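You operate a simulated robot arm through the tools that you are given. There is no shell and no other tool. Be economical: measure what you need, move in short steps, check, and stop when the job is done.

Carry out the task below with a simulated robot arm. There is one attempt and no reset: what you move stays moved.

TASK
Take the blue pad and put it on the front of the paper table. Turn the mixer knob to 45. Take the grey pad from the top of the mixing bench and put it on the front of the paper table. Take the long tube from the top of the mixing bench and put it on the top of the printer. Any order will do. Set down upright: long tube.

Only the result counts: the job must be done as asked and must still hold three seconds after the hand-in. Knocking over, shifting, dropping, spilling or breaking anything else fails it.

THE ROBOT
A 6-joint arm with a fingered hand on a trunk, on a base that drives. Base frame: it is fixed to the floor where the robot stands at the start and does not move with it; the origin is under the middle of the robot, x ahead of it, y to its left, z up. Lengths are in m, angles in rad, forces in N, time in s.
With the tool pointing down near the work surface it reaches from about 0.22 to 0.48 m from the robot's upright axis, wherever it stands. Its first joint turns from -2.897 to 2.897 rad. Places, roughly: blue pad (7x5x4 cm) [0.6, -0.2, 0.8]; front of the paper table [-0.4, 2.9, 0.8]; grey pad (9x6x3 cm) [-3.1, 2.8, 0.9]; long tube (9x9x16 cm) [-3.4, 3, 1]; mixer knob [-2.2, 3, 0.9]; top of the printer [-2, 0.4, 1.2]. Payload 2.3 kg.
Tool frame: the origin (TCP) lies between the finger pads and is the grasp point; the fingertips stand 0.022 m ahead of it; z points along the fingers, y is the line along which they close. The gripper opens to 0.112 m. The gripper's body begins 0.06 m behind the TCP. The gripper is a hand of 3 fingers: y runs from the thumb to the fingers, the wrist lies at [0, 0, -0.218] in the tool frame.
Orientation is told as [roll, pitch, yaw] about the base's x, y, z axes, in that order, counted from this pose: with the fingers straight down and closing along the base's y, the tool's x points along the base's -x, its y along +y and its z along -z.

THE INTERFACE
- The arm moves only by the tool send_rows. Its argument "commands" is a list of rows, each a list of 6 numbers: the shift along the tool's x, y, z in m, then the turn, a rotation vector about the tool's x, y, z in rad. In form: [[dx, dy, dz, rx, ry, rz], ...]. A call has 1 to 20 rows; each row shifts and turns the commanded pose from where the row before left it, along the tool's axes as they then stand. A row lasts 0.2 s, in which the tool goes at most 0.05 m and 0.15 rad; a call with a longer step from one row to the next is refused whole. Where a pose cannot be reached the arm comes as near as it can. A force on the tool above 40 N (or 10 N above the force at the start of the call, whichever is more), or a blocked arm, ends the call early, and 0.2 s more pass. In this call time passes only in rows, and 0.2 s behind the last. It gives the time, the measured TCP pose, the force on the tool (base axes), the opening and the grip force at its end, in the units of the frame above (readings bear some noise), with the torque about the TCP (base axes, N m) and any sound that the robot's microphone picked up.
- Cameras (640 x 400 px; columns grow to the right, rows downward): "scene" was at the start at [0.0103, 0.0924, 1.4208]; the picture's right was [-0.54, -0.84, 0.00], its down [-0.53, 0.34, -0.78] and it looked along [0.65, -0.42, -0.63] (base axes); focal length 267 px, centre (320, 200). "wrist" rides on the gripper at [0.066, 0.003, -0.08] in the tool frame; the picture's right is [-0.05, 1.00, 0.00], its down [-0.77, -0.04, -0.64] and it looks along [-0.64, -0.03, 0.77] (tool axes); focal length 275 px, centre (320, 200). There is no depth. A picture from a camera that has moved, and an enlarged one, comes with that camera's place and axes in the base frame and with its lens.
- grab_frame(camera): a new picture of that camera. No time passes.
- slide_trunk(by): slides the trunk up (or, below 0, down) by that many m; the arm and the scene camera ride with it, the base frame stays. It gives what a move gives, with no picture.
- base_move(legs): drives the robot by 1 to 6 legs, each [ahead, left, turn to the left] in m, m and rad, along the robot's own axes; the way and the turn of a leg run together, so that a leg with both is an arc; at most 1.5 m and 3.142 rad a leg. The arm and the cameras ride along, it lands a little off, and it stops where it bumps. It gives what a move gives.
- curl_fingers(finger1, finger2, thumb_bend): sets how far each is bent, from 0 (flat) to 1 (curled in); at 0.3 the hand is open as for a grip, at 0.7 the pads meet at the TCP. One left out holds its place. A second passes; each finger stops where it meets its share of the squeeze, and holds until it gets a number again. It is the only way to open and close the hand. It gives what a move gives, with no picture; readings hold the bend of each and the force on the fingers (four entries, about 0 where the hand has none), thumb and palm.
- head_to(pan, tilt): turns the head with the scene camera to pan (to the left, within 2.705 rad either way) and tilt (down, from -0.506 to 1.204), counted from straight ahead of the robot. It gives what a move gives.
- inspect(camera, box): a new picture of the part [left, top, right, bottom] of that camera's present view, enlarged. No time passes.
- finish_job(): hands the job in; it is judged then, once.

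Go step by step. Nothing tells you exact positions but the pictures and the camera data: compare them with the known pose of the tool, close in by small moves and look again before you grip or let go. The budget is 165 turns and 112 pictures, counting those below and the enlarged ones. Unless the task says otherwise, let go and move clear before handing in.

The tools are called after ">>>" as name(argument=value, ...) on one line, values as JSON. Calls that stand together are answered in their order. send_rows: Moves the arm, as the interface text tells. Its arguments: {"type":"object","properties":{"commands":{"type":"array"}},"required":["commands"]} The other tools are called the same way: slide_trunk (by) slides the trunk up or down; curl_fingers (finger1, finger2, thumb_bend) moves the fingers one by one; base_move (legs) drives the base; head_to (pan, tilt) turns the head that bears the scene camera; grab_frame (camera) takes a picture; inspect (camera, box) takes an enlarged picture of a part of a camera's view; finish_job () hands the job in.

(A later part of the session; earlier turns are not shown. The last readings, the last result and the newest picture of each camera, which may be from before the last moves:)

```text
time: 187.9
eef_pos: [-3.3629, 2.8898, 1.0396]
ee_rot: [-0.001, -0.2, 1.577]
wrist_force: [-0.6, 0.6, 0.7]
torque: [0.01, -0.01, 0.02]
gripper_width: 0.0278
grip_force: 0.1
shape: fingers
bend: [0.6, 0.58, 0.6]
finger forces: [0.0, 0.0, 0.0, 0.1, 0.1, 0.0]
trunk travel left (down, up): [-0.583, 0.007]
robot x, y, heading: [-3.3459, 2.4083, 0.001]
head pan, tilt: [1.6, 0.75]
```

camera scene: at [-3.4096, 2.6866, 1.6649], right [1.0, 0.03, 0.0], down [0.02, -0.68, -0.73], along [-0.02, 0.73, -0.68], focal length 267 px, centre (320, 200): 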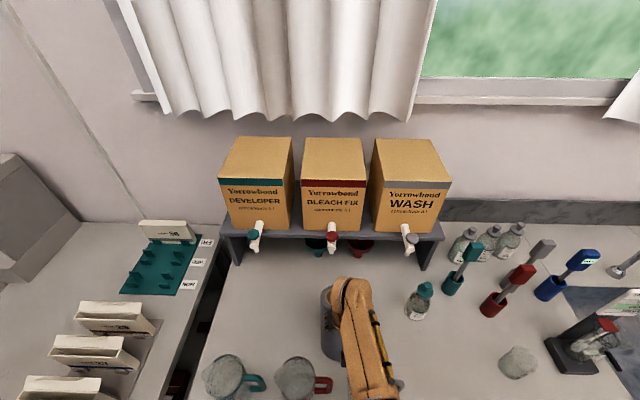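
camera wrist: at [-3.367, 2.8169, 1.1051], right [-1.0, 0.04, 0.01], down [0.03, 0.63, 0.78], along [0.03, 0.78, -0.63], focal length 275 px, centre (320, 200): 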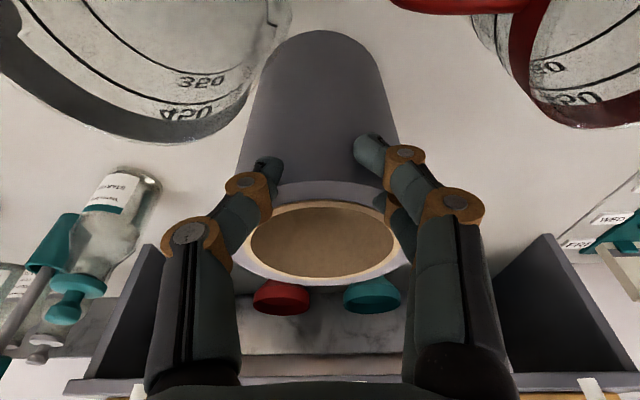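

The contact is released and the tube stands. The contact evidence puts its true centre at y≈2.978, so my grip had been too near. I'll raise the hand, open it, tilt more, and look again.

>>> send_rows(commands=[[-0.005, 0, -0.0245, 0, 0, 0], [-0.005, 0, -0.0245, 0, 0, 0], [-0.005, 0, -0.0245, 0, 0, 0], [0, 0, 0, 0, -0.08, 0], [0, 0, 0, 0, -0.08, 0]])

>>> curl_fingers(finger1=0.25, finger2=0.25, thumb_bend=0.25)

>>> grab_frame(camera="wrist")

```text
time: 189.1
eef_pos: [-3.361, 2.8829, 1.1132]
ee_rot: [0.002, -0.362, 1.575]
wrist_force: [-0.4, 0.4, 0.5]
torque: [-0.02, -0.03, 0.01]
gripper_width: 0.0278
grip_force: 0.0
shape: fingers
bend: [0.6, 0.58, 0.6]
finger forces: [0.0, 0.0, 0.1, 0.0, 0.0, 0.0]
out of reach, approached as far as the arm can: row 2
trunk travel left (down, up): [-0.583, 0.007]
robot x, y, heading: [-3.3461, 2.4091, -0.001]
head pan, tilt: [1.6, 0.75]
```

```text
time: 190.1
eef_pos: [-3.3607, 2.8843, 1.1131]
ee_rot: [-0.001, -0.361, 1.578]
wrist_force: [-0.5, -0.4, 0.3]
torque: [0.01, 0.03, -0.01]
gripper_width: 0.12
grip_force: 0.0
shape: fingers
bend: [0.25, 0.25, 0.25]
finger forces: [0.1, 0.0, 0.1, 0.0, 0.0, 0.1]
trunk travel left (down, up): [-0.583, 0.007]
robot x, y, heading: [-3.3479, 2.4121, 0.001]
head pan, tilt: [1.6, 0.75]
```

```text
24 pictures are left
camera wrist: at [-3.365, 2.7954, 1.1658], right [-1.0, 0.04, 0.01], down [0.03, 0.5, 0.87], along [0.02, 0.87, -0.5], focal length 275 px, centre (320, 200)
```

wrist: 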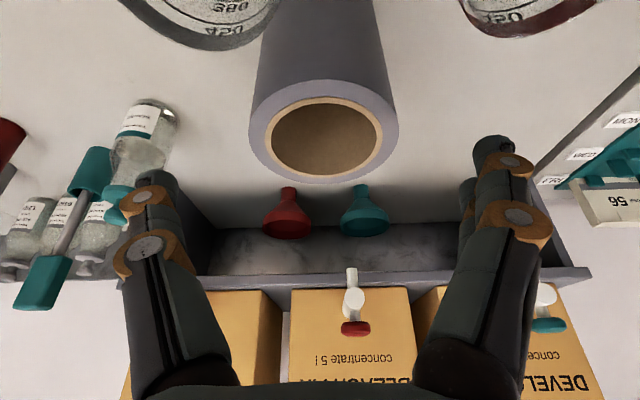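

The tube is upright. I'll bring the base in so the hand is over it, then check alignment before lowering.

>>> base_move(legs=[[-0.003, 0.07, 0]])

>>> send_rows(commands=[[0.012, 0, 0.032, 0, 0, 0], [0.012, 0, 0.032, 0, 0, 0]])

>>> grab_frame(camera="wrist")

```text
time: 191.1
eef_pos: [-3.3636, 2.9533, 1.1121]
ee_rot: [-0.002, -0.357, 1.579]
wrist_force: [0.1, 0.7, 0.2]
torque: [-0.03, 0.02, -0.01]
gripper_width: 0.1203
grip_force: 0.0
shape: fingers
bend: [0.25, 0.25, 0.25]
finger forces: [0.1, 0.0, 0.0, 0.0, 0.0, 0.0]
trunk travel left (down, up): [-0.583, 0.007]
robot x, y, heading: [-3.3517, 2.48, -0.001]
head pan, tilt: [1.6, 0.75]
```

```text
time: 191.7
eef_pos: [-3.3655, 2.951, 1.046]
ee_rot: [-0.001, -0.358, 1.579]
wrist_force: [-0.8, 1.0, 0.3]
torque: [0.01, -0.01, 0.0]
gripper_width: 0.12
grip_force: 0.0
shape: fingers
bend: [0.25, 0.25, 0.25]
finger forces: [0.0, 0.0, 0.0, 0.0, 0.0, 0.0]
trunk travel left (down, up): [-0.583, 0.007]
robot x, y, heading: [-3.3519, 2.4794, -0.003]
head pan, tilt: [1.6, 0.75]
```

```text
23 pictures are left
camera wrist: at [-3.3704, 2.8632, 1.0985], right [-1.0, 0.04, 0.01], down [0.03, 0.5, 0.87], along [0.02, 0.87, -0.5], focal length 275 px, centre (320, 200)
```

wrist: 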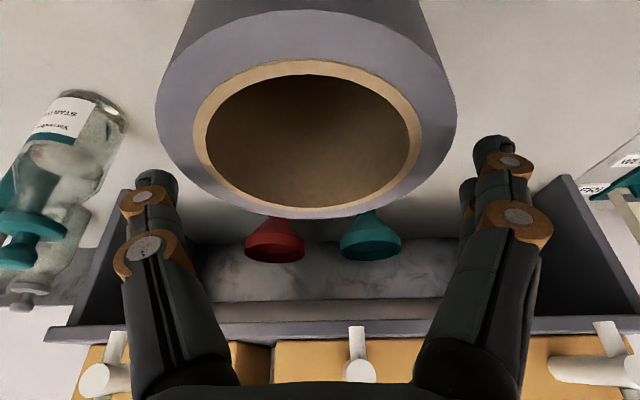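

Aligned apart from a few mm. I'll correct and lower around the tube.

>>> send_rows(commands=[[0.007, -0.006, 0.0, 0, 0, 0], [0.007, 0, 0.018, 0, 0, 0], [0.007, 0, 0.018, 0, 0, 0]])

>>> grab_frame(camera="wrist")

```text
time: 192.5
eef_pos: [-3.3592, 2.9467, 1.0049]
ee_rot: [-0.002, -0.359, 1.578]
wrist_force: [-1.9, 0.4, 4.2]
torque: [-0.09, 0.09, -0.04]
gripper_width: 0.1215
grip_force: 1.7
shape: fingers
bend: [0.25, 0.25, 0.25]
finger forces: [2.7, 0.2, 0.0, 0.1, 0.3, 0.0]
trunk travel left (down, up): [-0.583, 0.007]
robot x, y, heading: [-3.3483, 2.4816, -0.001]
head pan, tilt: [1.6, 0.75]
```

```text
22 pictures are left
camera wrist: at [-3.3629, 2.857, 1.0566], right [-1.0, 0.04, 0.01], down [0.03, 0.5, 0.87], along [0.03, 0.87, -0.5], focal length 275 px, centre (320, 200)
```

wrist: 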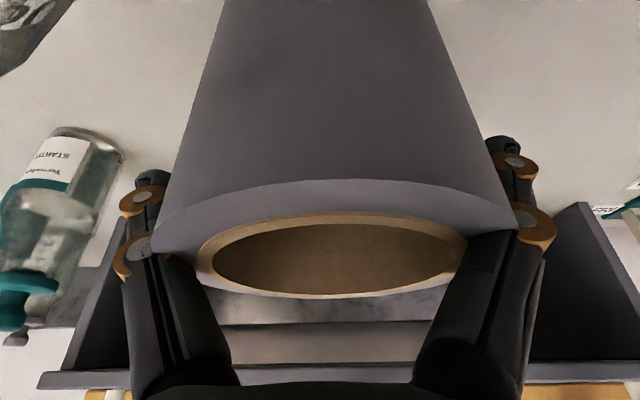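

The rim touches one finger lightly. I'll shift 4 mm and raise slightly, then close.

>>> send_rows(commands=[[-0.002, 0.004, -0.0055, 0, 0, 0]])

>>> curl_fingers(finger1=0.6, finger2=0.6, thumb_bend=0.6)

>>> grab_frame(camera="wrist")

```text
time: 192.9
eef_pos: [-3.3622, 2.9467, 1.0102]
ee_rot: [-0.003, -0.359, 1.578]
wrist_force: [-0.6, 0.1, 0.3]
torque: [0.0, 0.0, 0.04]
gripper_width: 0.1209
grip_force: 0.1
shape: fingers
bend: [0.25, 0.25, 0.25]
finger forces: [0.0, 0.1, 0.0, 0.0, 0.1, 0.1]
trunk travel left (down, up): [-0.583, 0.007]
robot x, y, heading: [-3.3484, 2.4819, -0.002]
head pan, tilt: [1.6, 0.75]
```

```text
time: 193.9
eef_pos: [-3.3609, 2.946, 1.0104]
ee_rot: [-0.004, -0.361, 1.578]
wrist_force: [1.4, -0.3, 2.0]
torque: [0.02, 0.08, -0.03]
gripper_width: 0.0758
grip_force: 29.4
shape: fingers
bend: [0.47, 0.5, 0.53]
finger forces: [12.8, 15.7, 0.1, 0.0, 30.1, 0.0]
trunk travel left (down, up): [-0.583, 0.007]
robot x, y, heading: [-3.3487, 2.4804, -0.001]
head pan, tilt: [1.6, 0.75]
```

```text
21 pictures are left
camera wrist: at [-3.3655, 2.8573, 1.0622], right [-1.0, 0.04, 0.02], down [0.03, 0.5, 0.87], along [0.03, 0.87, -0.5], focal length 275 px, centre (320, 200)
```

wrist: 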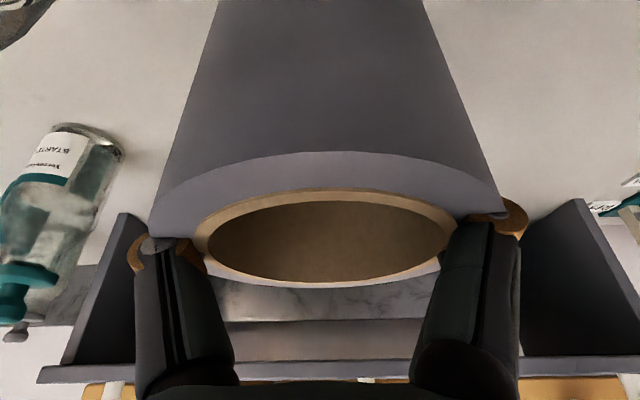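

Grip is now 29 N and nearly even between the two fingers. Test lift.

>>> send_rows(commands=[[-0.0035, 0, -0.0094, 0, 0, 0], [-0.0035, 0, -0.0094, 0, 0, 0]])

>>> grab_frame(camera="wrist")

```text
time: 194.5
eef_pos: [-3.3606, 2.9449, 1.0306]
ee_rot: [-0.003, -0.358, 1.577]
wrist_force: [0.3, 0.7, -6.8]
torque: [-0.04, 0.0, -0.01]
gripper_width: 0.0756
grip_force: 29.2
shape: fingers
bend: [0.47, 0.5, 0.53]
finger forces: [12.6, 16.5, 0.0, 0.0, 28.6, 0.0]
trunk travel left (down, up): [-0.583, 0.007]
robot x, y, heading: [-3.3488, 2.4825, -0.003]
head pan, tilt: [1.6, 0.75]
```

```text
20 pictures are left
camera wrist: at [-3.3647, 2.8569, 1.0822], right [-1.0, 0.04, 0.01], down [0.03, 0.5, 0.87], along [0.03, 0.87, -0.5], focal length 275 px, centre (320, 200)
```

wrist: 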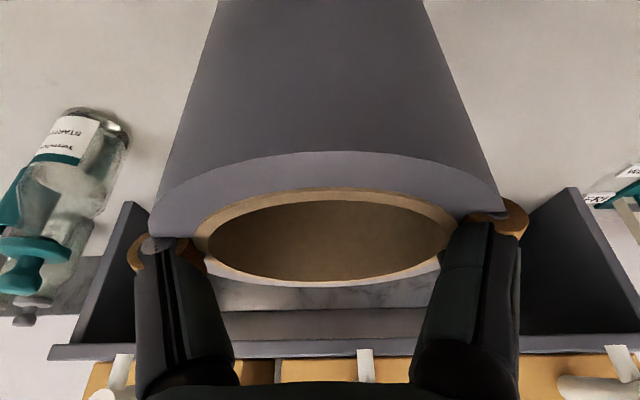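

The tube is held firmly (weight about 7 N). I'll raise it straight up until its bottom clears the mugs.

>>> send_rows(commands=[[-0.0132, 0, -0.0351, 0, 0, 0], [-0.0132, 0, -0.0351, 0, 0, 0], [-0.0132, 0, -0.0351, 0, 0, 0], [-0.0132, 0, -0.0351, 0, 0, 0], [-0.0132, 0, -0.0351, 0, 0, 0]])

>>> grab_frame(camera="scene")

```text
time: 195.7
eef_pos: [-3.359, 2.9474, 1.217]
ee_rot: [-0.001, -0.357, 1.577]
wrist_force: [0.4, 0.4, -6.0]
torque: [0.0, 0.03, -0.01]
gripper_width: 0.0756
grip_force: 28.0
shape: fingers
bend: [0.47, 0.5, 0.53]
finger forces: [12.1, 16.2, 0.0, 0.0, 27.4, 0.1]
trunk travel left (down, up): [-0.583, 0.007]
robot x, y, heading: [-3.3455, 2.4819, -0.001]
head pan, tilt: [1.6, 0.75]
```

```text
19 pictures are left
camera scene: at [-3.4124, 2.7032, 1.6646], right [1.0, 0.03, 0.0], down [0.02, -0.68, -0.73], along [-0.02, 0.73, -0.68], focal length 267 px, centre (320, 200)
```

scene: 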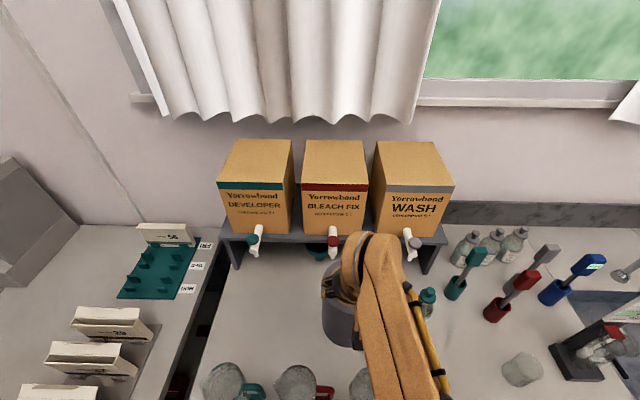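

The tube is clear of the mugs (bottom at about 1.08). I'll back into the aisle and look toward the printer.

>>> base_move(legs=[[0, -0.7, 0], [0.9, 0, 0]])

>>> head_to(pan=-1.3, tilt=0.45)

>>> grab_frame(camera="scene")

```text
time: 203.9
eef_pos: [-2.4367, 2.2258, 1.2166]
ee_rot: [-0.002, -0.356, 1.543]
wrist_force: [-0.2, -0.3, -5.6]
torque: [0.0, -0.02, -0.01]
gripper_width: 0.0758
grip_force: 27.5
shape: fingers
bend: [0.47, 0.5, 0.53]
finger forces: [12.0, 16.2, 0.0, 0.0, 27.3, 0.0]
trunk travel left (down, up): [-0.583, 0.007]
robot x, y, heading: [-2.4447, 1.7623, -0.033]
head pan, tilt: [1.6, 0.75]
```

```text
time: 206.5
eef_pos: [-2.4393, 2.2257, 1.2154]
ee_rot: [-0.002, -0.358, 1.545]
wrist_force: [-0.8, -0.7, -6.6]
torque: [-0.01, 0.01, -0.02]
gripper_width: 0.0756
grip_force: 27.9
shape: fingers
bend: [0.47, 0.5, 0.53]
finger forces: [12.0, 16.3, 0.0, 0.0, 27.2, 0.1]
trunk travel left (down, up): [-0.583, 0.007]
robot x, y, heading: [-2.4413, 1.7591, -0.037]
head pan, tilt: [-1.3, 0.45]
```

```text
18 pictures are left
camera scene: at [-2.4787, 1.8112, 1.6911], right [-0.97, -0.23, 0.0], down [-0.1, 0.42, -0.9], along [0.21, -0.88, -0.43], focal length 267 px, centre (320, 200)
```

scene: 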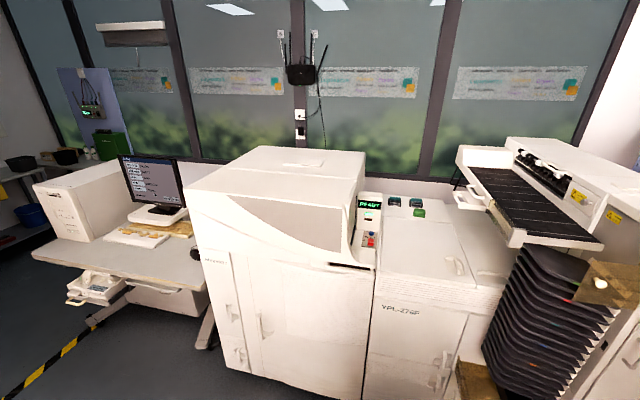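

The printer's tall unit has its top at z≈1.2, spanning about x -2.36 to -1.62 and y 0.02 to 0.85. I'll raise the tube to about 1.36, retract slightly, and turn the base around so the printer is on my left.

>>> slide_trunk(by=0.006)

>>> send_rows(commands=[[-0.0025, 0, -0.0386, 0, 0, 0], [-0.0025, 0, -0.0386, 0, 0, 0], [-0.0025, 0, -0.0386, 0, 0, 0], [-0.0025, 0, -0.0386, 0, 0, 0]])

>>> base_move(legs=[[0, 0, 1.6], [0, 0, 1.577]])

>>> head_to(pan=1.3, tilt=0.6)

>>> grab_frame(camera="scene")

```text
time: 207.0
eef_pos: [-2.4391, 2.2257, 1.2215]
ee_rot: [-0.001, -0.357, 1.544]
wrist_force: [-0.1, 0.6, -5.9]
torque: [0.0, -0.03, 0.01]
gripper_width: 0.0754
grip_force: 27.7
shape: fingers
bend: [0.47, 0.5, 0.53]
finger forces: [12.0, 16.3, 0.0, 0.0, 27.2, 0.1]
trunk travel left (down, up): [-0.589, 0.001]
robot x, y, heading: [-2.4415, 1.7622, -0.034]
head pan, tilt: [-1.3, 0.45]
```

```text
time: 208.0
eef_pos: [-2.4582, 2.151, 1.3305]
ee_rot: [-0.002, -0.36, 1.544]
wrist_force: [0.0, 0.1, -5.9]
torque: [0.04, -0.01, -0.01]
gripper_width: 0.0756
grip_force: 26.8
shape: fingers
bend: [0.47, 0.5, 0.53]
finger forces: [11.6, 16.0, 0.0, 0.0, 26.5, 0.0]
out of reach, approached as far as the arm can: row 1, 2, 3, 4
trunk travel left (down, up): [-0.589, 0.001]
robot x, y, heading: [-2.4452, 1.759, -0.037]
head pan, tilt: [-1.3, 0.45]
```

```text
time: 216.1
eef_pos: [-2.4213, 1.365, 1.3289]
ee_rot: [-0.003, -0.359, -1.577]
wrist_force: [-0.4, -0.2, -7.5]
torque: [0.02, -0.01, 0.04]
gripper_width: 0.0756
grip_force: 26.7
shape: fingers
bend: [0.47, 0.5, 0.53]
finger forces: [10.9, 15.6, 0.1, 0.0, 25.4, 0.1]
trunk travel left (down, up): [-0.589, 0.001]
robot x, y, heading: [-2.4429, 1.7614, 3.127]
head pan, tilt: [-1.3, 0.45]
```

```text
time: 218.4
eef_pos: [-2.4208, 1.366, 1.3305]
ee_rot: [-0.001, -0.36, -1.579]
wrist_force: [0.6, -0.2, -6.1]
torque: [0.03, 0.03, 0.01]
gripper_width: 0.0756
grip_force: 26.1
shape: fingers
bend: [0.47, 0.5, 0.53]
finger forces: [10.9, 15.7, 0.0, 0.0, 25.4, 0.0]
trunk travel left (down, up): [-0.589, 0.001]
robot x, y, heading: [-2.4429, 1.7563, 3.125]
head pan, tilt: [1.3, 0.6]
```

```text
17 pictures are left
camera scene: at [-2.4118, 1.529, 1.6835], right [-0.96, 0.28, 0.0], down [0.16, 0.54, -0.82], along [-0.23, -0.79, -0.57], focal length 267 px, centre (320, 200)
```

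scene: 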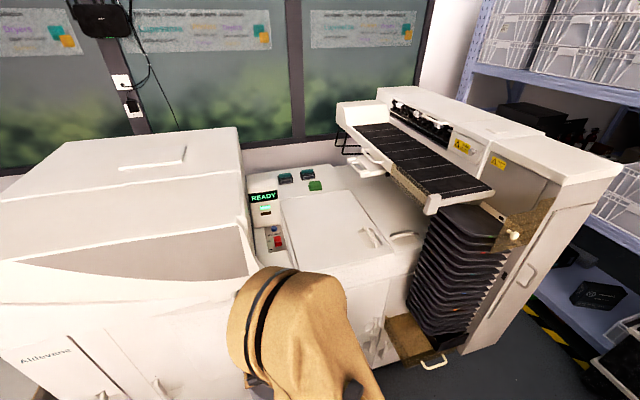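

I need the exact shape of the printer's top, so I'll zoom in.

>>> inspect(camera="scene", box=[0, 100, 320, 300])

```text
2.00 times, centred on (160, 200) of scene
camera zoom: at [-2.4118, 1.529, 1.6835], right [-0.96, 0.28, 0.0], down [0.16, 0.54, -0.82], along [-0.23, -0.79, -0.57], focal length 534 px, centre (640, 200)
```

zoom: 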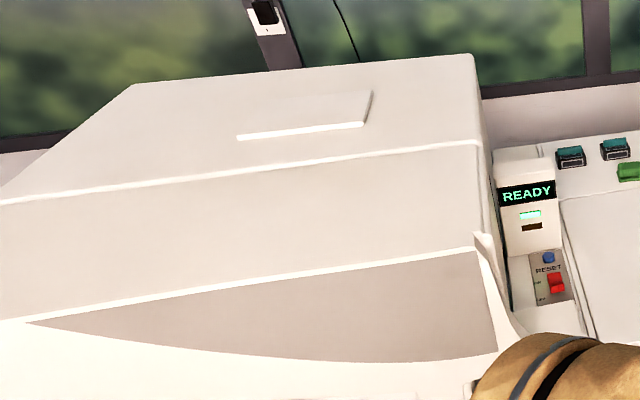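

The flat top only begins at y≈0.60 while the body front is near y≈0.9, so the top-down grip can't reach. I'll set the tube back on the mixing bench at the free front spot, re-grip it with the hand nearly horizontal, and use that longer reach.

>>> base_move(legs=[[0, 0, -1.6], [0, 0, -1.525], [-0.64, 0, 0], [0, 0.5, 0]])

>>> head_to(pan=1.57, tilt=0.75)

>>> grab_frame(camera="scene")

```text
time: 232.1
eef_pos: [-3.1282, 2.6287, 1.3292]
ee_rot: [-0.001, -0.359, 1.607]
wrist_force: [-0.6, 0.6, -5.9]
torque: [0.01, 0.01, 0.01]
gripper_width: 0.0756
grip_force: 25.2
shape: fingers
bend: [0.48, 0.5, 0.53]
finger forces: [10.3, 15.3, 0.0, 0.0, 24.4, 0.1]
trunk travel left (down, up): [-0.589, 0.001]
robot x, y, heading: [-3.0873, 2.2363, 0.03]
head pan, tilt: [1.3, 0.6]
```

```text
time: 232.8
eef_pos: [-3.1277, 2.6295, 1.3294]
ee_rot: [-0.002, -0.358, 1.607]
wrist_force: [-0.2, 0.5, -5.4]
torque: [0.01, 0.01, 0.01]
gripper_width: 0.0757
grip_force: 25.4
shape: fingers
bend: [0.48, 0.5, 0.53]
finger forces: [10.3, 15.3, 0.0, 0.0, 24.4, 0.1]
trunk travel left (down, up): [-0.589, 0.001]
robot x, y, heading: [-3.0899, 2.236, 0.026]
head pan, tilt: [1.571, 0.75]
```

```text
15 pictures are left
camera scene: at [-3.1564, 2.4583, 1.6706], right [1.0, 0.03, 0.0], down [0.02, -0.68, -0.73], along [-0.02, 0.73, -0.68], focal length 267 px, centre (320, 200)
```

scene: 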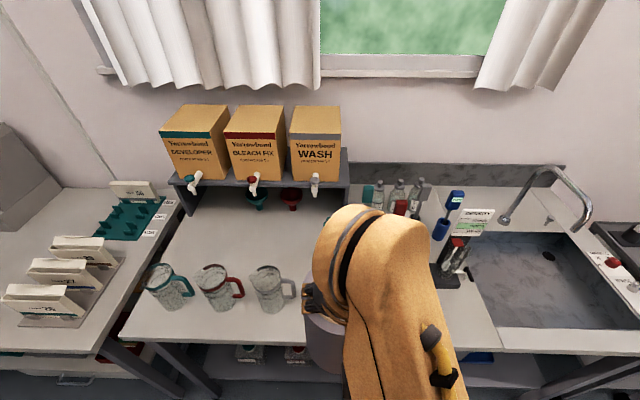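

>>> base_move(legs=[[0.025, 0.172, -0.026]])

>>> send_rows(commands=[[0.0141, 0, 0.0374, 0, 0, 0], [0.0141, 0, 0.0374, 0, 0, 0], [0.0141, 0, 0.0374, 0, 0, 0], [0.0141, 0, 0.0374, 0, 0, 0], [0.0141, 0, 0.0374, 0, 0, 0], [0.0141, 0, 0.0374, 0, 0, 0]])

```text
time: 234.3
eef_pos: [-3.097, 2.8013, 1.33]
ee_rot: [-0.002, -0.36, 1.582]
wrist_force: [-0.2, 0.3, -6.3]
torque: [0.01, -0.04, -0.01]
gripper_width: 0.0755
grip_force: 25.0
shape: fingers
bend: [0.48, 0.5, 0.53]
finger forces: [10.3, 15.4, 0.0, 0.0, 24.3, 0.1]
trunk travel left (down, up): [-0.589, 0.001]
robot x, y, heading: [-3.0683, 2.4082, 0.003]
head pan, tilt: [1.571, 0.75]
```

```text
time: 235.7
eef_pos: [-3.096, 2.803, 1.0902]
ee_rot: [-0.001, -0.358, 1.582]
wrist_force: [0.1, 0.5, -5.8]
torque: [-0.02, -0.03, 0.03]
gripper_width: 0.0753
grip_force: 23.9
shape: fingers
bend: [0.48, 0.5, 0.53]
finger forces: [10.2, 14.4, 0.0, 0.0, 23.2, 0.1]
trunk travel left (down, up): [-0.589, 0.001]
robot x, y, heading: [-3.0673, 2.4105, -0.002]
head pan, tilt: [1.571, 0.75]
```

>>> send_rows(commands=[[0.0106, 0, 0.0281, 0, 0, 0], [0.0106, 0, 0.0281, 0, 0, 0]])

>>> send_rows(commands=[[0.0018, 0, 0.0047, 0, 0, 0], [0.0014, 0, 0.0037, 0, 0, 0], [0.0014, 0, 0.0037, 0, 0, 0]])

```text
time: 236.3
eef_pos: [-3.0957, 2.8031, 1.03]
ee_rot: [0.002, -0.359, 1.582]
wrist_force: [0.1, -0.3, -7.4]
torque: [-0.01, -0.02, 0.02]
gripper_width: 0.0752
grip_force: 23.8
shape: fingers
bend: [0.48, 0.5, 0.53]
finger forces: [10.2, 14.3, 0.0, 0.0, 22.9, 0.0]
trunk travel left (down, up): [-0.589, 0.001]
robot x, y, heading: [-3.0654, 2.4083, 0.003]
head pan, tilt: [1.571, 0.75]
```

```text
time: 237.1
eef_pos: [-3.0958, 2.802, 1.0172]
ee_rot: [-0.001, -0.359, 1.581]
wrist_force: [0.0, -0.6, -7.0]
torque: [0.0, -0.04, -0.03]
gripper_width: 0.0749
grip_force: 23.7
shape: fingers
bend: [0.48, 0.5, 0.53]
finger forces: [10.1, 14.3, 0.1, 0.1, 22.9, 0.0]
trunk travel left (down, up): [-0.589, 0.001]
robot x, y, heading: [-3.0664, 2.4091, 0.003]
head pan, tilt: [1.571, 0.75]
```

>>> send_rows(commands=[[0.0011, 0, 0.0028, 0, 0, 0], [0.0011, 0, 0.0028, 0, 0, 0], [0.0007, 0, 0.0019, 0, 0, 0]])

```text
time: 237.9
eef_pos: [-3.0951, 2.7996, 1.0104]
ee_rot: [0.001, -0.363, 1.582]
wrist_force: [2.3, -0.4, 9.1]
torque: [0.01, 0.4, 0.04]
gripper_width: 0.0753
grip_force: 23.9
shape: fingers
bend: [0.48, 0.5, 0.53]
finger forces: [11.0, 13.5, 0.0, 0.0, 23.7, 0.0]
trunk travel left (down, up): [-0.589, 0.001]
robot x, y, heading: [-3.0661, 2.409, 0.005]
head pan, tilt: [1.571, 0.75]
```

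On the bench. I'll release and lift the hand straight off.

>>> curl_fingers(finger1=0.4, finger2=0.42, thumb_bend=0.45)

>>> curl_fingers(finger1=0.25, finger2=0.25, thumb_bend=0.25)

>>> grab_frame(camera="wrist")

```text
time: 238.9
eef_pos: [-3.0938, 2.7995, 1.0108]
ee_rot: [0.0, -0.36, 1.581]
wrist_force: [3.1, 0.6, 14.7]
torque: [-0.11, -0.01, 0.05]
gripper_width: 0.0829
grip_force: 9.1
shape: fingers
bend: [0.4, 0.41, 0.45]
finger forces: [3.8, 4.4, 0.1, 0.0, 10.4, 0.0]
trunk travel left (down, up): [-0.589, 0.001]
robot x, y, heading: [-3.0663, 2.4069, 0.001]
head pan, tilt: [1.571, 0.75]
```

```text
time: 239.9
eef_pos: [-3.095, 2.7998, 1.0093]
ee_rot: [-0.002, -0.36, 1.58]
wrist_force: [0.1, 0.7, 0.7]
torque: [0.0, 0.05, 0.01]
gripper_width: 0.1203
grip_force: 0.1
shape: fingers
bend: [0.25, 0.25, 0.25]
finger forces: [0.1, 0.1, 0.1, 0.1, 0.1, 0.0]
trunk travel left (down, up): [-0.589, 0.001]
robot x, y, heading: [-3.0667, 2.4099, 0.007]
head pan, tilt: [1.571, 0.75]
```

```text
14 pictures are left
camera wrist: at [-3.0994, 2.7119, 1.0611], right [-1.0, 0.03, 0.02], down [0.03, 0.5, 0.87], along [0.02, 0.87, -0.5], focal length 275 px, centre (320, 200)
```

wrist: 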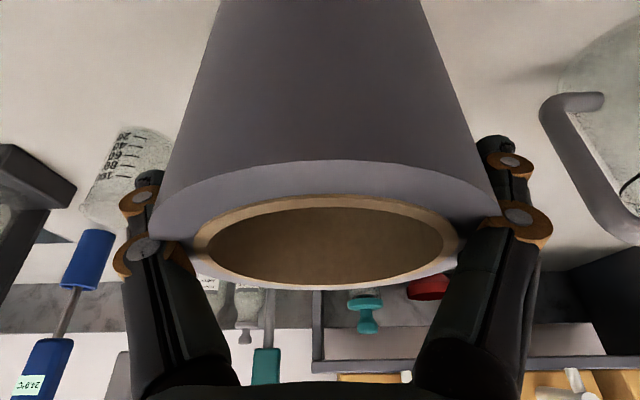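

The tube stands steady. I'll raise the hand off it and back away for the re-grip posture.

>>> send_rows(commands=[[-0.0106, 0, -0.0281, 0, 0, 0], [-0.0106, 0, -0.0281, 0, 0, 0], [-0.0106, 0, -0.0281, 0, 0, 0]])

>>> base_move(legs=[[0, -0.33, 0]])

>>> send_rows(commands=[[-0.033, 0, 0.0123, 0, 0, 0], [-0.033, 0, 0.0123, 0, 0, 0], [0, 0, 0, 0, -0.125, 0], [0, 0, 0, 0, -0.125, 0], [0, 0, 0, 0, -0.125, 0], [0, 0, 0, 0, -0.125, 0], [0, 0, 0, 0, -0.125, 0], [0, 0, 0, 0, -0.125, 0], [0, 0, 0, 0, -0.125, 0], [0, 0, 0, 0, -0.125, 0]])

```text
time: 240.7
eef_pos: [-3.097, 2.8016, 1.1023]
ee_rot: [-0.001, -0.359, 1.584]
wrist_force: [-0.2, -0.7, -0.6]
torque: [0.05, -0.01, 0.0]
gripper_width: 0.1204
grip_force: 0.0
shape: fingers
bend: [0.25, 0.25, 0.25]
finger forces: [0.0, 0.1, 0.1, 0.0, 0.0, 0.0]
trunk travel left (down, up): [-0.589, 0.001]
robot x, y, heading: [-3.0678, 2.4116, 0.007]
head pan, tilt: [1.571, 0.75]
```

```text
time: 242.9
eef_pos: [-3.0985, 2.4787, 1.1012]
ee_rot: [-0.002, -0.361, 1.591]
wrist_force: [0.7, -1.5, -0.6]
torque: [-0.01, -0.01, 0.0]
gripper_width: 0.1204
grip_force: 0.1
shape: fingers
bend: [0.25, 0.25, 0.25]
finger forces: [0.0, 0.1, 0.0, 0.0, 0.0, 0.0]
trunk travel left (down, up): [-0.589, 0.001]
robot x, y, heading: [-3.062, 2.0857, 0.013]
head pan, tilt: [1.571, 0.75]
```

```text
time: 245.1
eef_pos: [-3.0986, 2.5547, 1.1093]
ee_rot: [-0.146, -1.194, 1.665]
wrist_force: [0.9, -0.3, -0.4]
torque: [0.02, 0.01, -0.04]
gripper_width: 0.1202
grip_force: 0.0
shape: fingers
bend: [0.25, 0.25, 0.25]
finger forces: [0.0, 0.0, 0.0, 0.1, 0.0, 0.1]
out of reach, approached as far as the arm can: row 6, 7, 10
trunk travel left (down, up): [-0.589, 0.001]
robot x, y, heading: [-3.0636, 2.0822, 0.019]
head pan, tilt: [1.571, 0.75]
```

The near-horizontal posture is partly limited with the trunk this high. I'll lower the trunk and bring the hand back up to grip height.

>>> slide_trunk(by=-0.2)

>>> send_rows(commands=[[-0.035, 0, -0.014, 0, 0, 0], [-0.035, 0, -0.014, 0, 0, 0]])

```text
time: 247.2
eef_pos: [-3.0985, 2.5525, 0.9071]
ee_rot: [-0.149, -1.187, 1.668]
wrist_force: [-0.9, 0.8, -0.1]
torque: [-0.03, -0.04, 0.01]
gripper_width: 0.1201
grip_force: 0.1
shape: fingers
bend: [0.25, 0.25, 0.25]
finger forces: [0.0, 0.1, 0.0, 0.1, 0.0, 0.0]
trunk travel left (down, up): [-0.389, 0.201]
robot x, y, heading: [-3.0653, 2.086, 0.014]
head pan, tilt: [1.571, 0.75]
```

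```text
time: 247.8
eef_pos: [-3.0965, 2.555, 0.977]
ee_rot: [-0.163, -1.171, 1.667]
wrist_force: [0.1, -0.2, 0.1]
torque: [0.0, 0.0, 0.0]
gripper_width: 0.1207
grip_force: 0.1
shape: fingers
bend: [0.25, 0.25, 0.25]
finger forces: [0.0, 0.1, 0.1, 0.0, 0.1, 0.0]
trunk travel left (down, up): [-0.389, 0.201]
robot x, y, heading: [-3.0614, 2.0869, 0.012]
head pan, tilt: [1.571, 0.75]
```

I'll level the hand's closing axis, then approach the tube partway and check.

>>> send_rows(commands=[[-0.004, 0, -0.002, -0.073, 0, 0.038]])

>>> base_move(legs=[[0.002, 0.145, -0.012]])

>>> grab_frame(camera="wrist")

```text
time: 248.2
eef_pos: [-3.1108, 2.5525, 0.9898]
ee_rot: [0.019, -1.195, 1.575]
wrist_force: [1.1, 0.3, 0.3]
torque: [0.0, 0.01, 0.06]
gripper_width: 0.1208
grip_force: 0.0
shape: fingers
bend: [0.25, 0.25, 0.25]
finger forces: [0.0, 0.0, 0.0, 0.0, 0.0, 0.0]
trunk travel left (down, up): [-0.389, 0.201]
robot x, y, heading: [-3.0653, 2.0845, 0.009]
head pan, tilt: [1.571, 0.75]
```

```text
time: 249.6
eef_pos: [-3.1032, 2.698, 0.9868]
ee_rot: [0.016, -1.19, 1.565]
wrist_force: [0.1, 0.1, -0.2]
torque: [-0.01, 0.0, 0.0]
gripper_width: 0.1205
grip_force: 0.1
shape: fingers
bend: [0.25, 0.25, 0.25]
finger forces: [0.0, 0.1, 0.1, 0.0, 0.0, 0.0]
trunk travel left (down, up): [-0.389, 0.201]
robot x, y, heading: [-3.0624, 2.2305, 0.006]
head pan, tilt: [1.571, 0.75]
```

```text
13 pictures are left
camera wrist: at [-3.1073, 2.5996, 0.9559], right [-1.0, 0.0, 0.05], down [0.05, -0.3, 0.95], along [0.02, 0.95, 0.3], focal length 275 px, centre (320, 200)
```

wrist: 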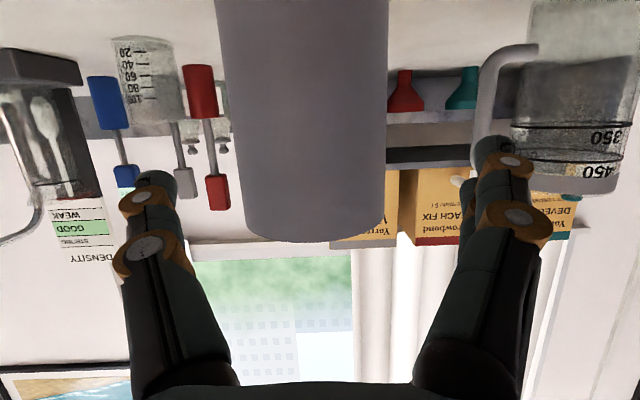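

The tube is 9 mm off to the side, and its distance needs confirming, so I'll check with the scene camera.

>>> grab_frame(camera="scene")

```text
12 pictures are left
camera scene: at [-3.1256, 2.4529, 1.4705], right [1.0, 0.0, 0.0], down [0.0, -0.68, -0.73], along [0.0, 0.73, -0.68], focal length 267 px, centre (320, 200)
```

scene: 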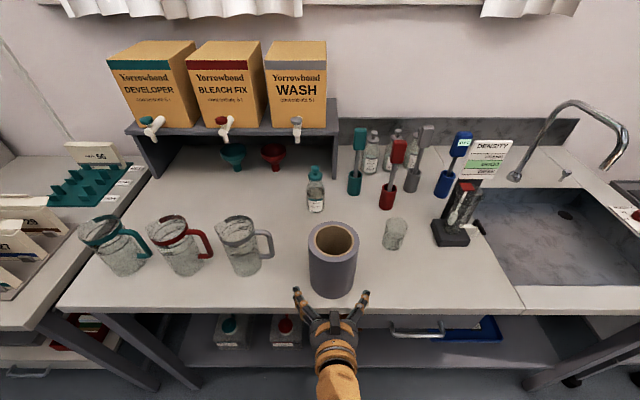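

The scene camera gives the tube centre as [-3.098, 2.802]. I'll centre sideways and move in, in two stages.

>>> send_rows(commands=[[0, -0.0065, 0, 0, 0, 0]])

>>> base_move(legs=[[0, 0.055, 0]])

>>> grab_frame(camera="wrist")

```text
time: 250.0
eef_pos: [-3.0982, 2.6967, 0.9863]
ee_rot: [0.018, -1.19, 1.568]
wrist_force: [-0.1, 0.0, 0.7]
torque: [0.02, 0.01, 0.01]
gripper_width: 0.1204
grip_force: 0.0
shape: fingers
bend: [0.25, 0.25, 0.25]
finger forces: [0.0, 0.0, 0.0, 0.0, 0.0, 0.0]
trunk travel left (down, up): [-0.389, 0.201]
robot x, y, heading: [-3.0621, 2.2297, 0.01]
head pan, tilt: [1.571, 0.75]
```

```text
time: 250.9
eef_pos: [-3.0979, 2.7551, 0.9864]
ee_rot: [0.018, -1.191, 1.566]
wrist_force: [-0.2, -0.3, -0.2]
torque: [-0.01, -0.01, 0.01]
gripper_width: 0.1204
grip_force: 0.1
shape: fingers
bend: [0.25, 0.25, 0.25]
finger forces: [0.1, 0.0, 0.0, 0.0, 0.0, 0.0]
trunk travel left (down, up): [-0.389, 0.201]
robot x, y, heading: [-3.0609, 2.2864, 0.007]
head pan, tilt: [1.571, 0.75]
```

```text
11 pictures are left
camera wrist: at [-3.102, 2.6564, 0.9554], right [-1.0, 0.0, 0.05], down [0.05, -0.3, 0.95], along [0.02, 0.95, 0.3], focal length 275 px, centre (320, 200)
```

wrist: 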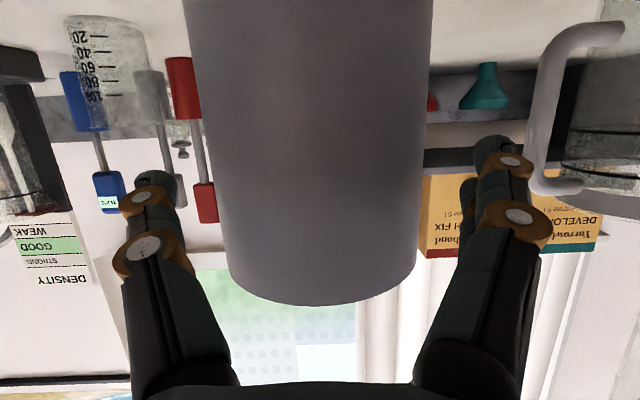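

Centred. Moving in the last 45 mm and gripping.

>>> base_move(legs=[[0, 0.043, 0]])

>>> curl_fingers(finger1=0.65, finger2=0.65, thumb_bend=0.65)

```text
time: 251.8
eef_pos: [-3.099, 2.7971, 0.9875]
ee_rot: [0.017, -1.189, 1.571]
wrist_force: [0.0, -0.6, -0.9]
torque: [-0.01, 0.0, -0.03]
gripper_width: 0.1205
grip_force: 0.1
shape: fingers
bend: [0.25, 0.25, 0.25]
finger forces: [0.0, 0.0, 0.1, 0.1, 0.0, 0.0]
trunk travel left (down, up): [-0.389, 0.201]
robot x, y, heading: [-3.0592, 2.332, 0.0]
head pan, tilt: [1.571, 0.75]
```

```text
time: 252.8
eef_pos: [-3.0989, 2.7976, 0.9884]
ee_rot: [0.019, -1.193, 1.566]
wrist_force: [2.2, -0.2, 0.5]
torque: [0.08, 0.07, -0.05]
gripper_width: 0.0751
grip_force: 28.5
shape: fingers
bend: [0.41, 0.42, 0.56]
finger forces: [11.2, 16.6, 0.1, 0.0, 29.4, 0.0]
trunk travel left (down, up): [-0.389, 0.201]
robot x, y, heading: [-3.0618, 2.327, 0.005]
head pan, tilt: [1.571, 0.75]
```

Firm, even grip. I'll lift straight up with the trunk.

>>> slide_trunk(by=0.03)

>>> grab_frame(camera="scene")

```text
time: 253.6
eef_pos: [-3.0992, 2.7967, 1.0181]
ee_rot: [0.015, -1.19, 1.569]
wrist_force: [-0.5, -0.3, -6.2]
torque: [-0.03, -0.02, -0.01]
gripper_width: 0.0755
grip_force: 28.9
shape: fingers
bend: [0.41, 0.42, 0.56]
finger forces: [11.6, 17.3, 0.1, 0.0, 28.2, 0.0]
trunk travel left (down, up): [-0.419, 0.171]
robot x, y, heading: [-3.0628, 2.3297, 0.003]
head pan, tilt: [1.571, 0.75]
```

```text
10 pictures are left
camera scene: at [-3.1266, 2.553, 1.5006], right [1.0, 0.01, 0.0], down [0.0, -0.68, -0.73], along [0.0, 0.73, -0.68], focal length 267 px, centre (320, 200)
```

scene: 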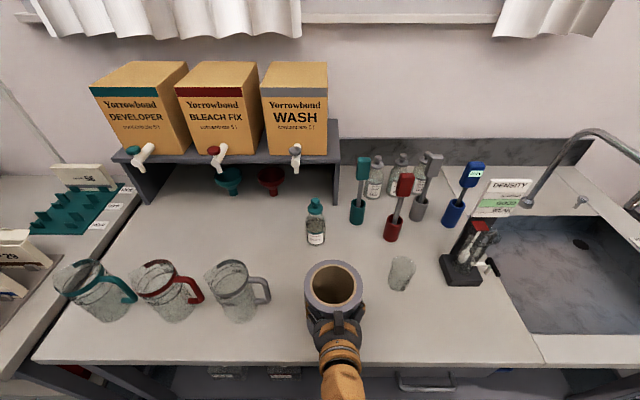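

The tube is lifted and upright. I'll raise fully, back into the aisle, raise further with the arm, and check the posture there.

>>> slide_trunk(by=0.17)

>>> base_move(legs=[[0, -0.55, 0], [0.9, 0, 0]])

>>> send_rows(commands=[[-0.0371, 0, -0.0149, 0, 0, 0], [-0.0371, 0, -0.0149, 0, 0, 0], [-0.0371, 0, -0.0149, 0, 0, 0], [-0.0371, 0, -0.0149, 0, 0, 0]])

```text
time: 255.5
eef_pos: [-3.0997, 2.7973, 1.1874]
ee_rot: [0.018, -1.19, 1.569]
wrist_force: [0.2, 0.0, -6.8]
torque: [-0.01, -0.04, -0.01]
gripper_width: 0.0754
grip_force: 28.4
shape: fingers
bend: [0.41, 0.42, 0.56]
finger forces: [11.5, 17.3, 0.0, 0.0, 28.3, 0.0]
trunk travel left (down, up): [-0.589, 0.001]
robot x, y, heading: [-3.0616, 2.3292, 0.007]
head pan, tilt: [1.571, 0.75]
```

```text
time: 263.1
eef_pos: [-2.197, 2.2512, 1.1879]
ee_rot: [0.017, -1.191, 1.583]
wrist_force: [1.0, -0.6, -6.4]
torque: [-0.01, -0.01, 0.0]
gripper_width: 0.0756
grip_force: 28.8
shape: fingers
bend: [0.41, 0.42, 0.56]
finger forces: [11.6, 17.1, 0.1, 0.0, 28.2, 0.0]
trunk travel left (down, up): [-0.589, 0.001]
robot x, y, heading: [-2.1545, 1.786, 0.022]
head pan, tilt: [1.571, 0.75]
```

```text
time: 264.1
eef_pos: [-2.1936, 2.2495, 1.3501]
ee_rot: [0.02, -1.192, 1.581]
wrist_force: [-0.4, -1.6, -5.9]
torque: [-0.04, -0.02, 0.04]
gripper_width: 0.0751
grip_force: 26.8
shape: fingers
bend: [0.41, 0.42, 0.56]
finger forces: [10.9, 16.1, 0.1, 0.0, 26.6, 0.0]
trunk travel left (down, up): [-0.589, 0.001]
robot x, y, heading: [-2.154, 1.783, 0.021]
head pan, tilt: [1.571, 0.75]
```

The height is fine, with the tube bottom at about 1.235. Now testing outward reach at this height.

>>> send_rows(commands=[[-0.0134, 0, 0.0335, 0, 0, 0], [-0.0134, 0, 0.0335, 0, 0, 0], [-0.0134, 0, 0.0335, 0, 0, 0]])

```text
time: 264.9
eef_pos: [-2.1972, 2.361, 1.3415]
ee_rot: [0.017, -1.185, 1.584]
wrist_force: [0.0, 0.4, -6.1]
torque: [-0.01, -0.01, 0.0]
gripper_width: 0.0749
grip_force: 27.0
shape: fingers
bend: [0.41, 0.42, 0.56]
finger forces: [10.8, 16.0, 0.0, 0.0, 26.3, 0.1]
trunk travel left (down, up): [-0.589, 0.001]
robot x, y, heading: [-2.1528, 1.7838, 0.023]
head pan, tilt: [1.571, 0.75]
```

>>> send_rows(commands=[[-0.0139, 0, -0.0056, 0, 0, 0]])

>>> base_move(legs=[[0, 0, 1.56], [0, 0, 1.559], [-0.11, 0.3, 0]])

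>>> head_to(pan=1.6, tilt=0.6)

>>> grab_frame(camera="scene")

```text
time: 265.3
eef_pos: [-2.1985, 2.36, 1.3589]
ee_rot: [0.017, -1.189, 1.583]
wrist_force: [-0.3, -0.3, -6.5]
torque: [-0.05, 0.01, -0.01]
gripper_width: 0.0751
grip_force: 26.0
shape: fingers
bend: [0.41, 0.42, 0.56]
finger forces: [10.7, 15.9, 0.0, 0.1, 26.3, 0.0]
trunk travel left (down, up): [-0.589, 0.001]
robot x, y, heading: [-2.1504, 1.7821, 0.022]
head pan, tilt: [1.571, 0.75]
```

```text
time: 275.0
eef_pos: [-2.0055, 0.9127, 1.3608]
ee_rot: [0.018, -1.19, -1.564]
wrist_force: [0.0, -0.9, -6.1]
torque: [0.04, 0.03, -0.02]
gripper_width: 0.0747
grip_force: 25.6
shape: fingers
bend: [0.41, 0.42, 0.56]
finger forces: [10.3, 15.1, 0.0, 0.0, 25.1, 0.0]
trunk travel left (down, up): [-0.589, 0.001]
robot x, y, heading: [-2.0455, 1.4884, -3.129]
head pan, tilt: [1.571, 0.75]
```

```text
time: 275.7
eef_pos: [-2.0046, 0.9123, 1.3606]
ee_rot: [0.018, -1.189, -1.567]
wrist_force: [0.5, 0.3, -6.0]
torque: [0.07, 0.04, 0.03]
gripper_width: 0.0748
grip_force: 24.8
shape: fingers
bend: [0.41, 0.42, 0.56]
finger forces: [10.2, 15.1, 0.0, 0.0, 25.3, 0.1]
trunk travel left (down, up): [-0.589, 0.001]
robot x, y, heading: [-2.0443, 1.4887, -3.123]
head pan, tilt: [1.6, 0.6]
```

```text
9 pictures are left
camera scene: at [-1.9803, 1.257, 1.6834], right [-1.0, -0.04, 0.0], down [-0.02, 0.57, -0.82], along [0.03, -0.82, -0.57], focal length 267 px, centre (320, 200)
```

scene: 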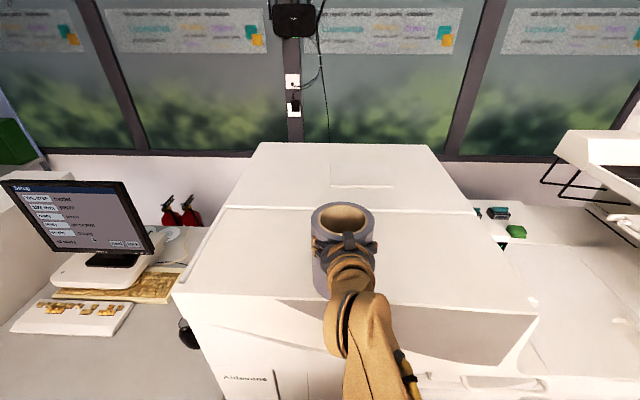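

The whole printer top is flat at z≈1.2, from y≈0.11 to 0.93, with a seam at 0.61. I'll move in to the machine's front, keeping a few cm gap.

>>> base_move(legs=[[0, 0.325, -0.018]])

>>> send_rows(commands=[[0.0139, 0, 0.0056, 0, 0, 0], [-0.0102, 0, 0.0255, 0, 0, 0], [-0.0102, 0, 0.0255, 0, 0, 0]])

>>> grab_frame(camera="scene")

```text
time: 277.9
eef_pos: [-2.0153, 0.583, 1.359]
ee_rot: [0.018, -1.187, -1.588]
wrist_force: [0.0, 0.6, -6.2]
torque: [0.0, 0.01, 0.0]
gripper_width: 0.0748
grip_force: 25.9
shape: fingers
bend: [0.41, 0.42, 0.56]
finger forces: [10.4, 15.5, 0.1, 0.0, 25.7, 0.1]
trunk travel left (down, up): [-0.589, 0.001]
robot x, y, heading: [-2.0385, 1.1621, 3.135]
head pan, tilt: [1.6, 0.6]
```

```text
time: 278.7
eef_pos: [-2.0159, 0.5679, 1.3458]
ee_rot: [0.017, -1.191, -1.583]
wrist_force: [1.3, -4.3, 11.7]
torque: [0.02, 0.29, 0.02]
gripper_width: 0.0761
grip_force: 26.8
shape: fingers
bend: [0.41, 0.44, 0.57]
finger forces: [11.6, 16.2, 0.0, 0.0, 26.5, 0.0]
out of reach, approached as far as the arm can: row 2, 3
trunk travel left (down, up): [-0.589, 0.001]
robot x, y, heading: [-2.0458, 1.1615, 3.132]
head pan, tilt: [1.6, 0.6]
```

```text
8 pictures are left
camera scene: at [-1.9837, 0.9295, 1.6837], right [-1.0, -0.02, 0.0], down [-0.01, 0.56, -0.83], along [0.02, -0.83, -0.56], focal length 267 px, centre (320, 200)
```

scene: 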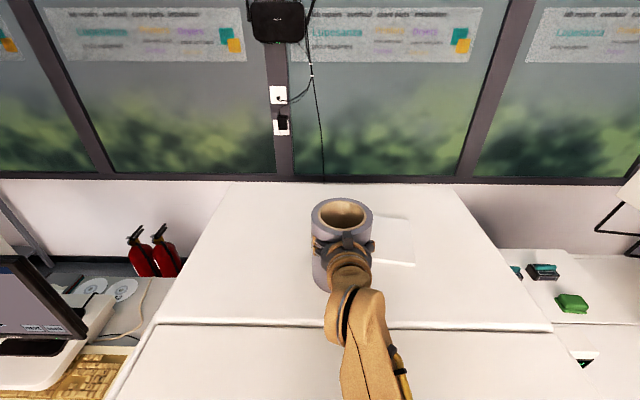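

The tube has already touched down: the top is at about 1.23, the base lies on the rear panel, and centre y≈0.54. I'll ease the pressure and release.

>>> send_rows(commands=[[-0.0019, 0, -0.0007, 0, 0, 0]])

>>> inspect(camera="scene", box=[260, 170, 440, 340])

```text
time: 279.1
eef_pos: [-2.0154, 0.567, 1.3468]
ee_rot: [0.016, -1.188, -1.585]
wrist_force: [0.4, -3.4, 5.0]
torque: [-0.01, 0.27, 0.09]
gripper_width: 0.0758
grip_force: 26.8
shape: fingers
bend: [0.41, 0.44, 0.57]
finger forces: [11.5, 15.8, 0.1, 0.0, 27.0, 0.1]
trunk travel left (down, up): [-0.589, 0.001]
robot x, y, heading: [-2.0447, 1.1577, 3.138]
head pan, tilt: [1.6, 0.6]
```

```text
2.35 times, centred on (350, 255) of scene
camera zoom: at [-1.9837, 0.9279, 1.6834], right [-1.0, -0.02, 0.0], down [-0.01, 0.57, -0.82], along [0.02, -0.82, -0.57], focal length 628 px, centre (249, 71)
```

zoom: 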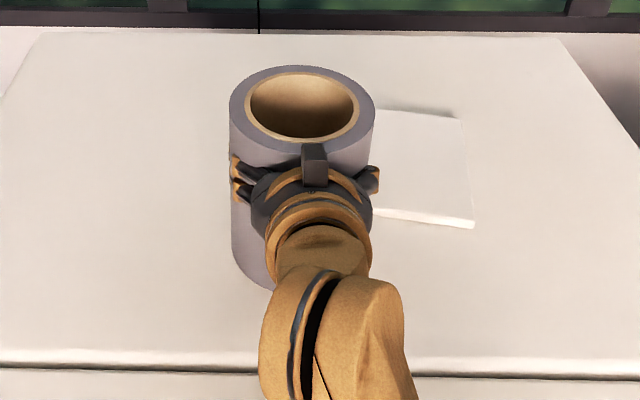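

A thin plate lies on the printer top just behind the tube, and the tube's far edge may be on it. I'll lift slightly and shift about 10 cm to +x, onto clean flat surface.

>>> send_rows(commands=[[-0.0139, 0, -0.0056, 0, 0, 0], [-0.002, 0, -0.0158, 0, 0, 0]])

>>> base_move(legs=[[-0.1, 0, 0]])

>>> grab_frame(camera="scene")

```text
time: 279.7
eef_pos: [-2.0153, 0.5846, 1.3605]
ee_rot: [0.017, -1.188, -1.585]
wrist_force: [0.5, 0.9, -6.4]
torque: [0.02, 0.03, -0.01]
gripper_width: 0.076
grip_force: 26.7
shape: fingers
bend: [0.41, 0.44, 0.56]
finger forces: [11.8, 14.8, 0.0, 0.0, 26.6, 0.0]
out of reach, approached as far as the arm can: row 1
trunk travel left (down, up): [-0.589, 0.001]
robot x, y, heading: [-2.04, 1.1591, 3.14]
head pan, tilt: [1.6, 0.6]
```

```text
time: 280.8
eef_pos: [-1.9124, 0.5835, 1.3595]
ee_rot: [0.017, -1.188, -1.581]
wrist_force: [1.2, -0.9, -5.8]
torque: [0.01, 0.0, 0.0]
gripper_width: 0.076
grip_force: 26.7
shape: fingers
bend: [0.41, 0.44, 0.56]
finger forces: [11.9, 14.9, 0.1, 0.0, 26.5, 0.0]
trunk travel left (down, up): [-0.589, 0.001]
robot x, y, heading: [-1.943, 1.1607, 3.14]
head pan, tilt: [1.6, 0.6]
```

```text
6 pictures are left
camera scene: at [-1.8817, 0.9265, 1.6834], right [-1.0, -0.03, 0.0], down [-0.01, 0.57, -0.82], along [0.02, -0.82, -0.57], focal length 267 px, centre (320, 200)
```

scene: 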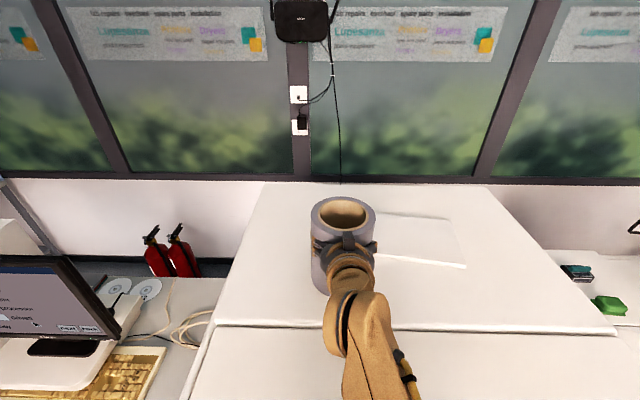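

The plate is now clear to the side of the tube. Lowering gently onto the flat surface.

>>> send_rows(commands=[[0.0074, 0, 0.003, 0, 0, 0], [0.0028, 0, 0.0011, 0, 0, 0]])

```text
time: 281.4
eef_pos: [-1.9116, 0.5819, 1.3489]
ee_rot: [0.012, -1.189, -1.579]
wrist_force: [0.2, 0.1, -7.1]
torque: [0.01, 0.03, 0.0]
gripper_width: 0.0755
grip_force: 26.6
shape: fingers
bend: [0.41, 0.44, 0.56]
finger forces: [11.8, 14.9, 0.0, 0.0, 26.5, 0.0]
trunk travel left (down, up): [-0.589, 0.001]
robot x, y, heading: [-1.9442, 1.1596, 3.137]
head pan, tilt: [1.6, 0.6]
```

>>> send_rows(commands=[[0.0028, 0, 0.0011, 0, 0, 0], [0.0028, 0, 0.0011, 0, 0, 0]])

```text
time: 282.0
eef_pos: [-1.9119, 0.5842, 1.3451]
ee_rot: [0.017, -1.194, -1.579]
wrist_force: [1.9, -7.2, 14.4]
torque: [-0.01, 0.26, 0.07]
gripper_width: 0.076
grip_force: 26.9
shape: fingers
bend: [0.41, 0.44, 0.57]
finger forces: [11.5, 15.9, 0.0, 0.0, 26.3, 0.1]
trunk travel left (down, up): [-0.589, 0.001]
robot x, y, heading: [-1.9409, 1.1569, 3.142]
head pan, tilt: [1.6, 0.6]
```

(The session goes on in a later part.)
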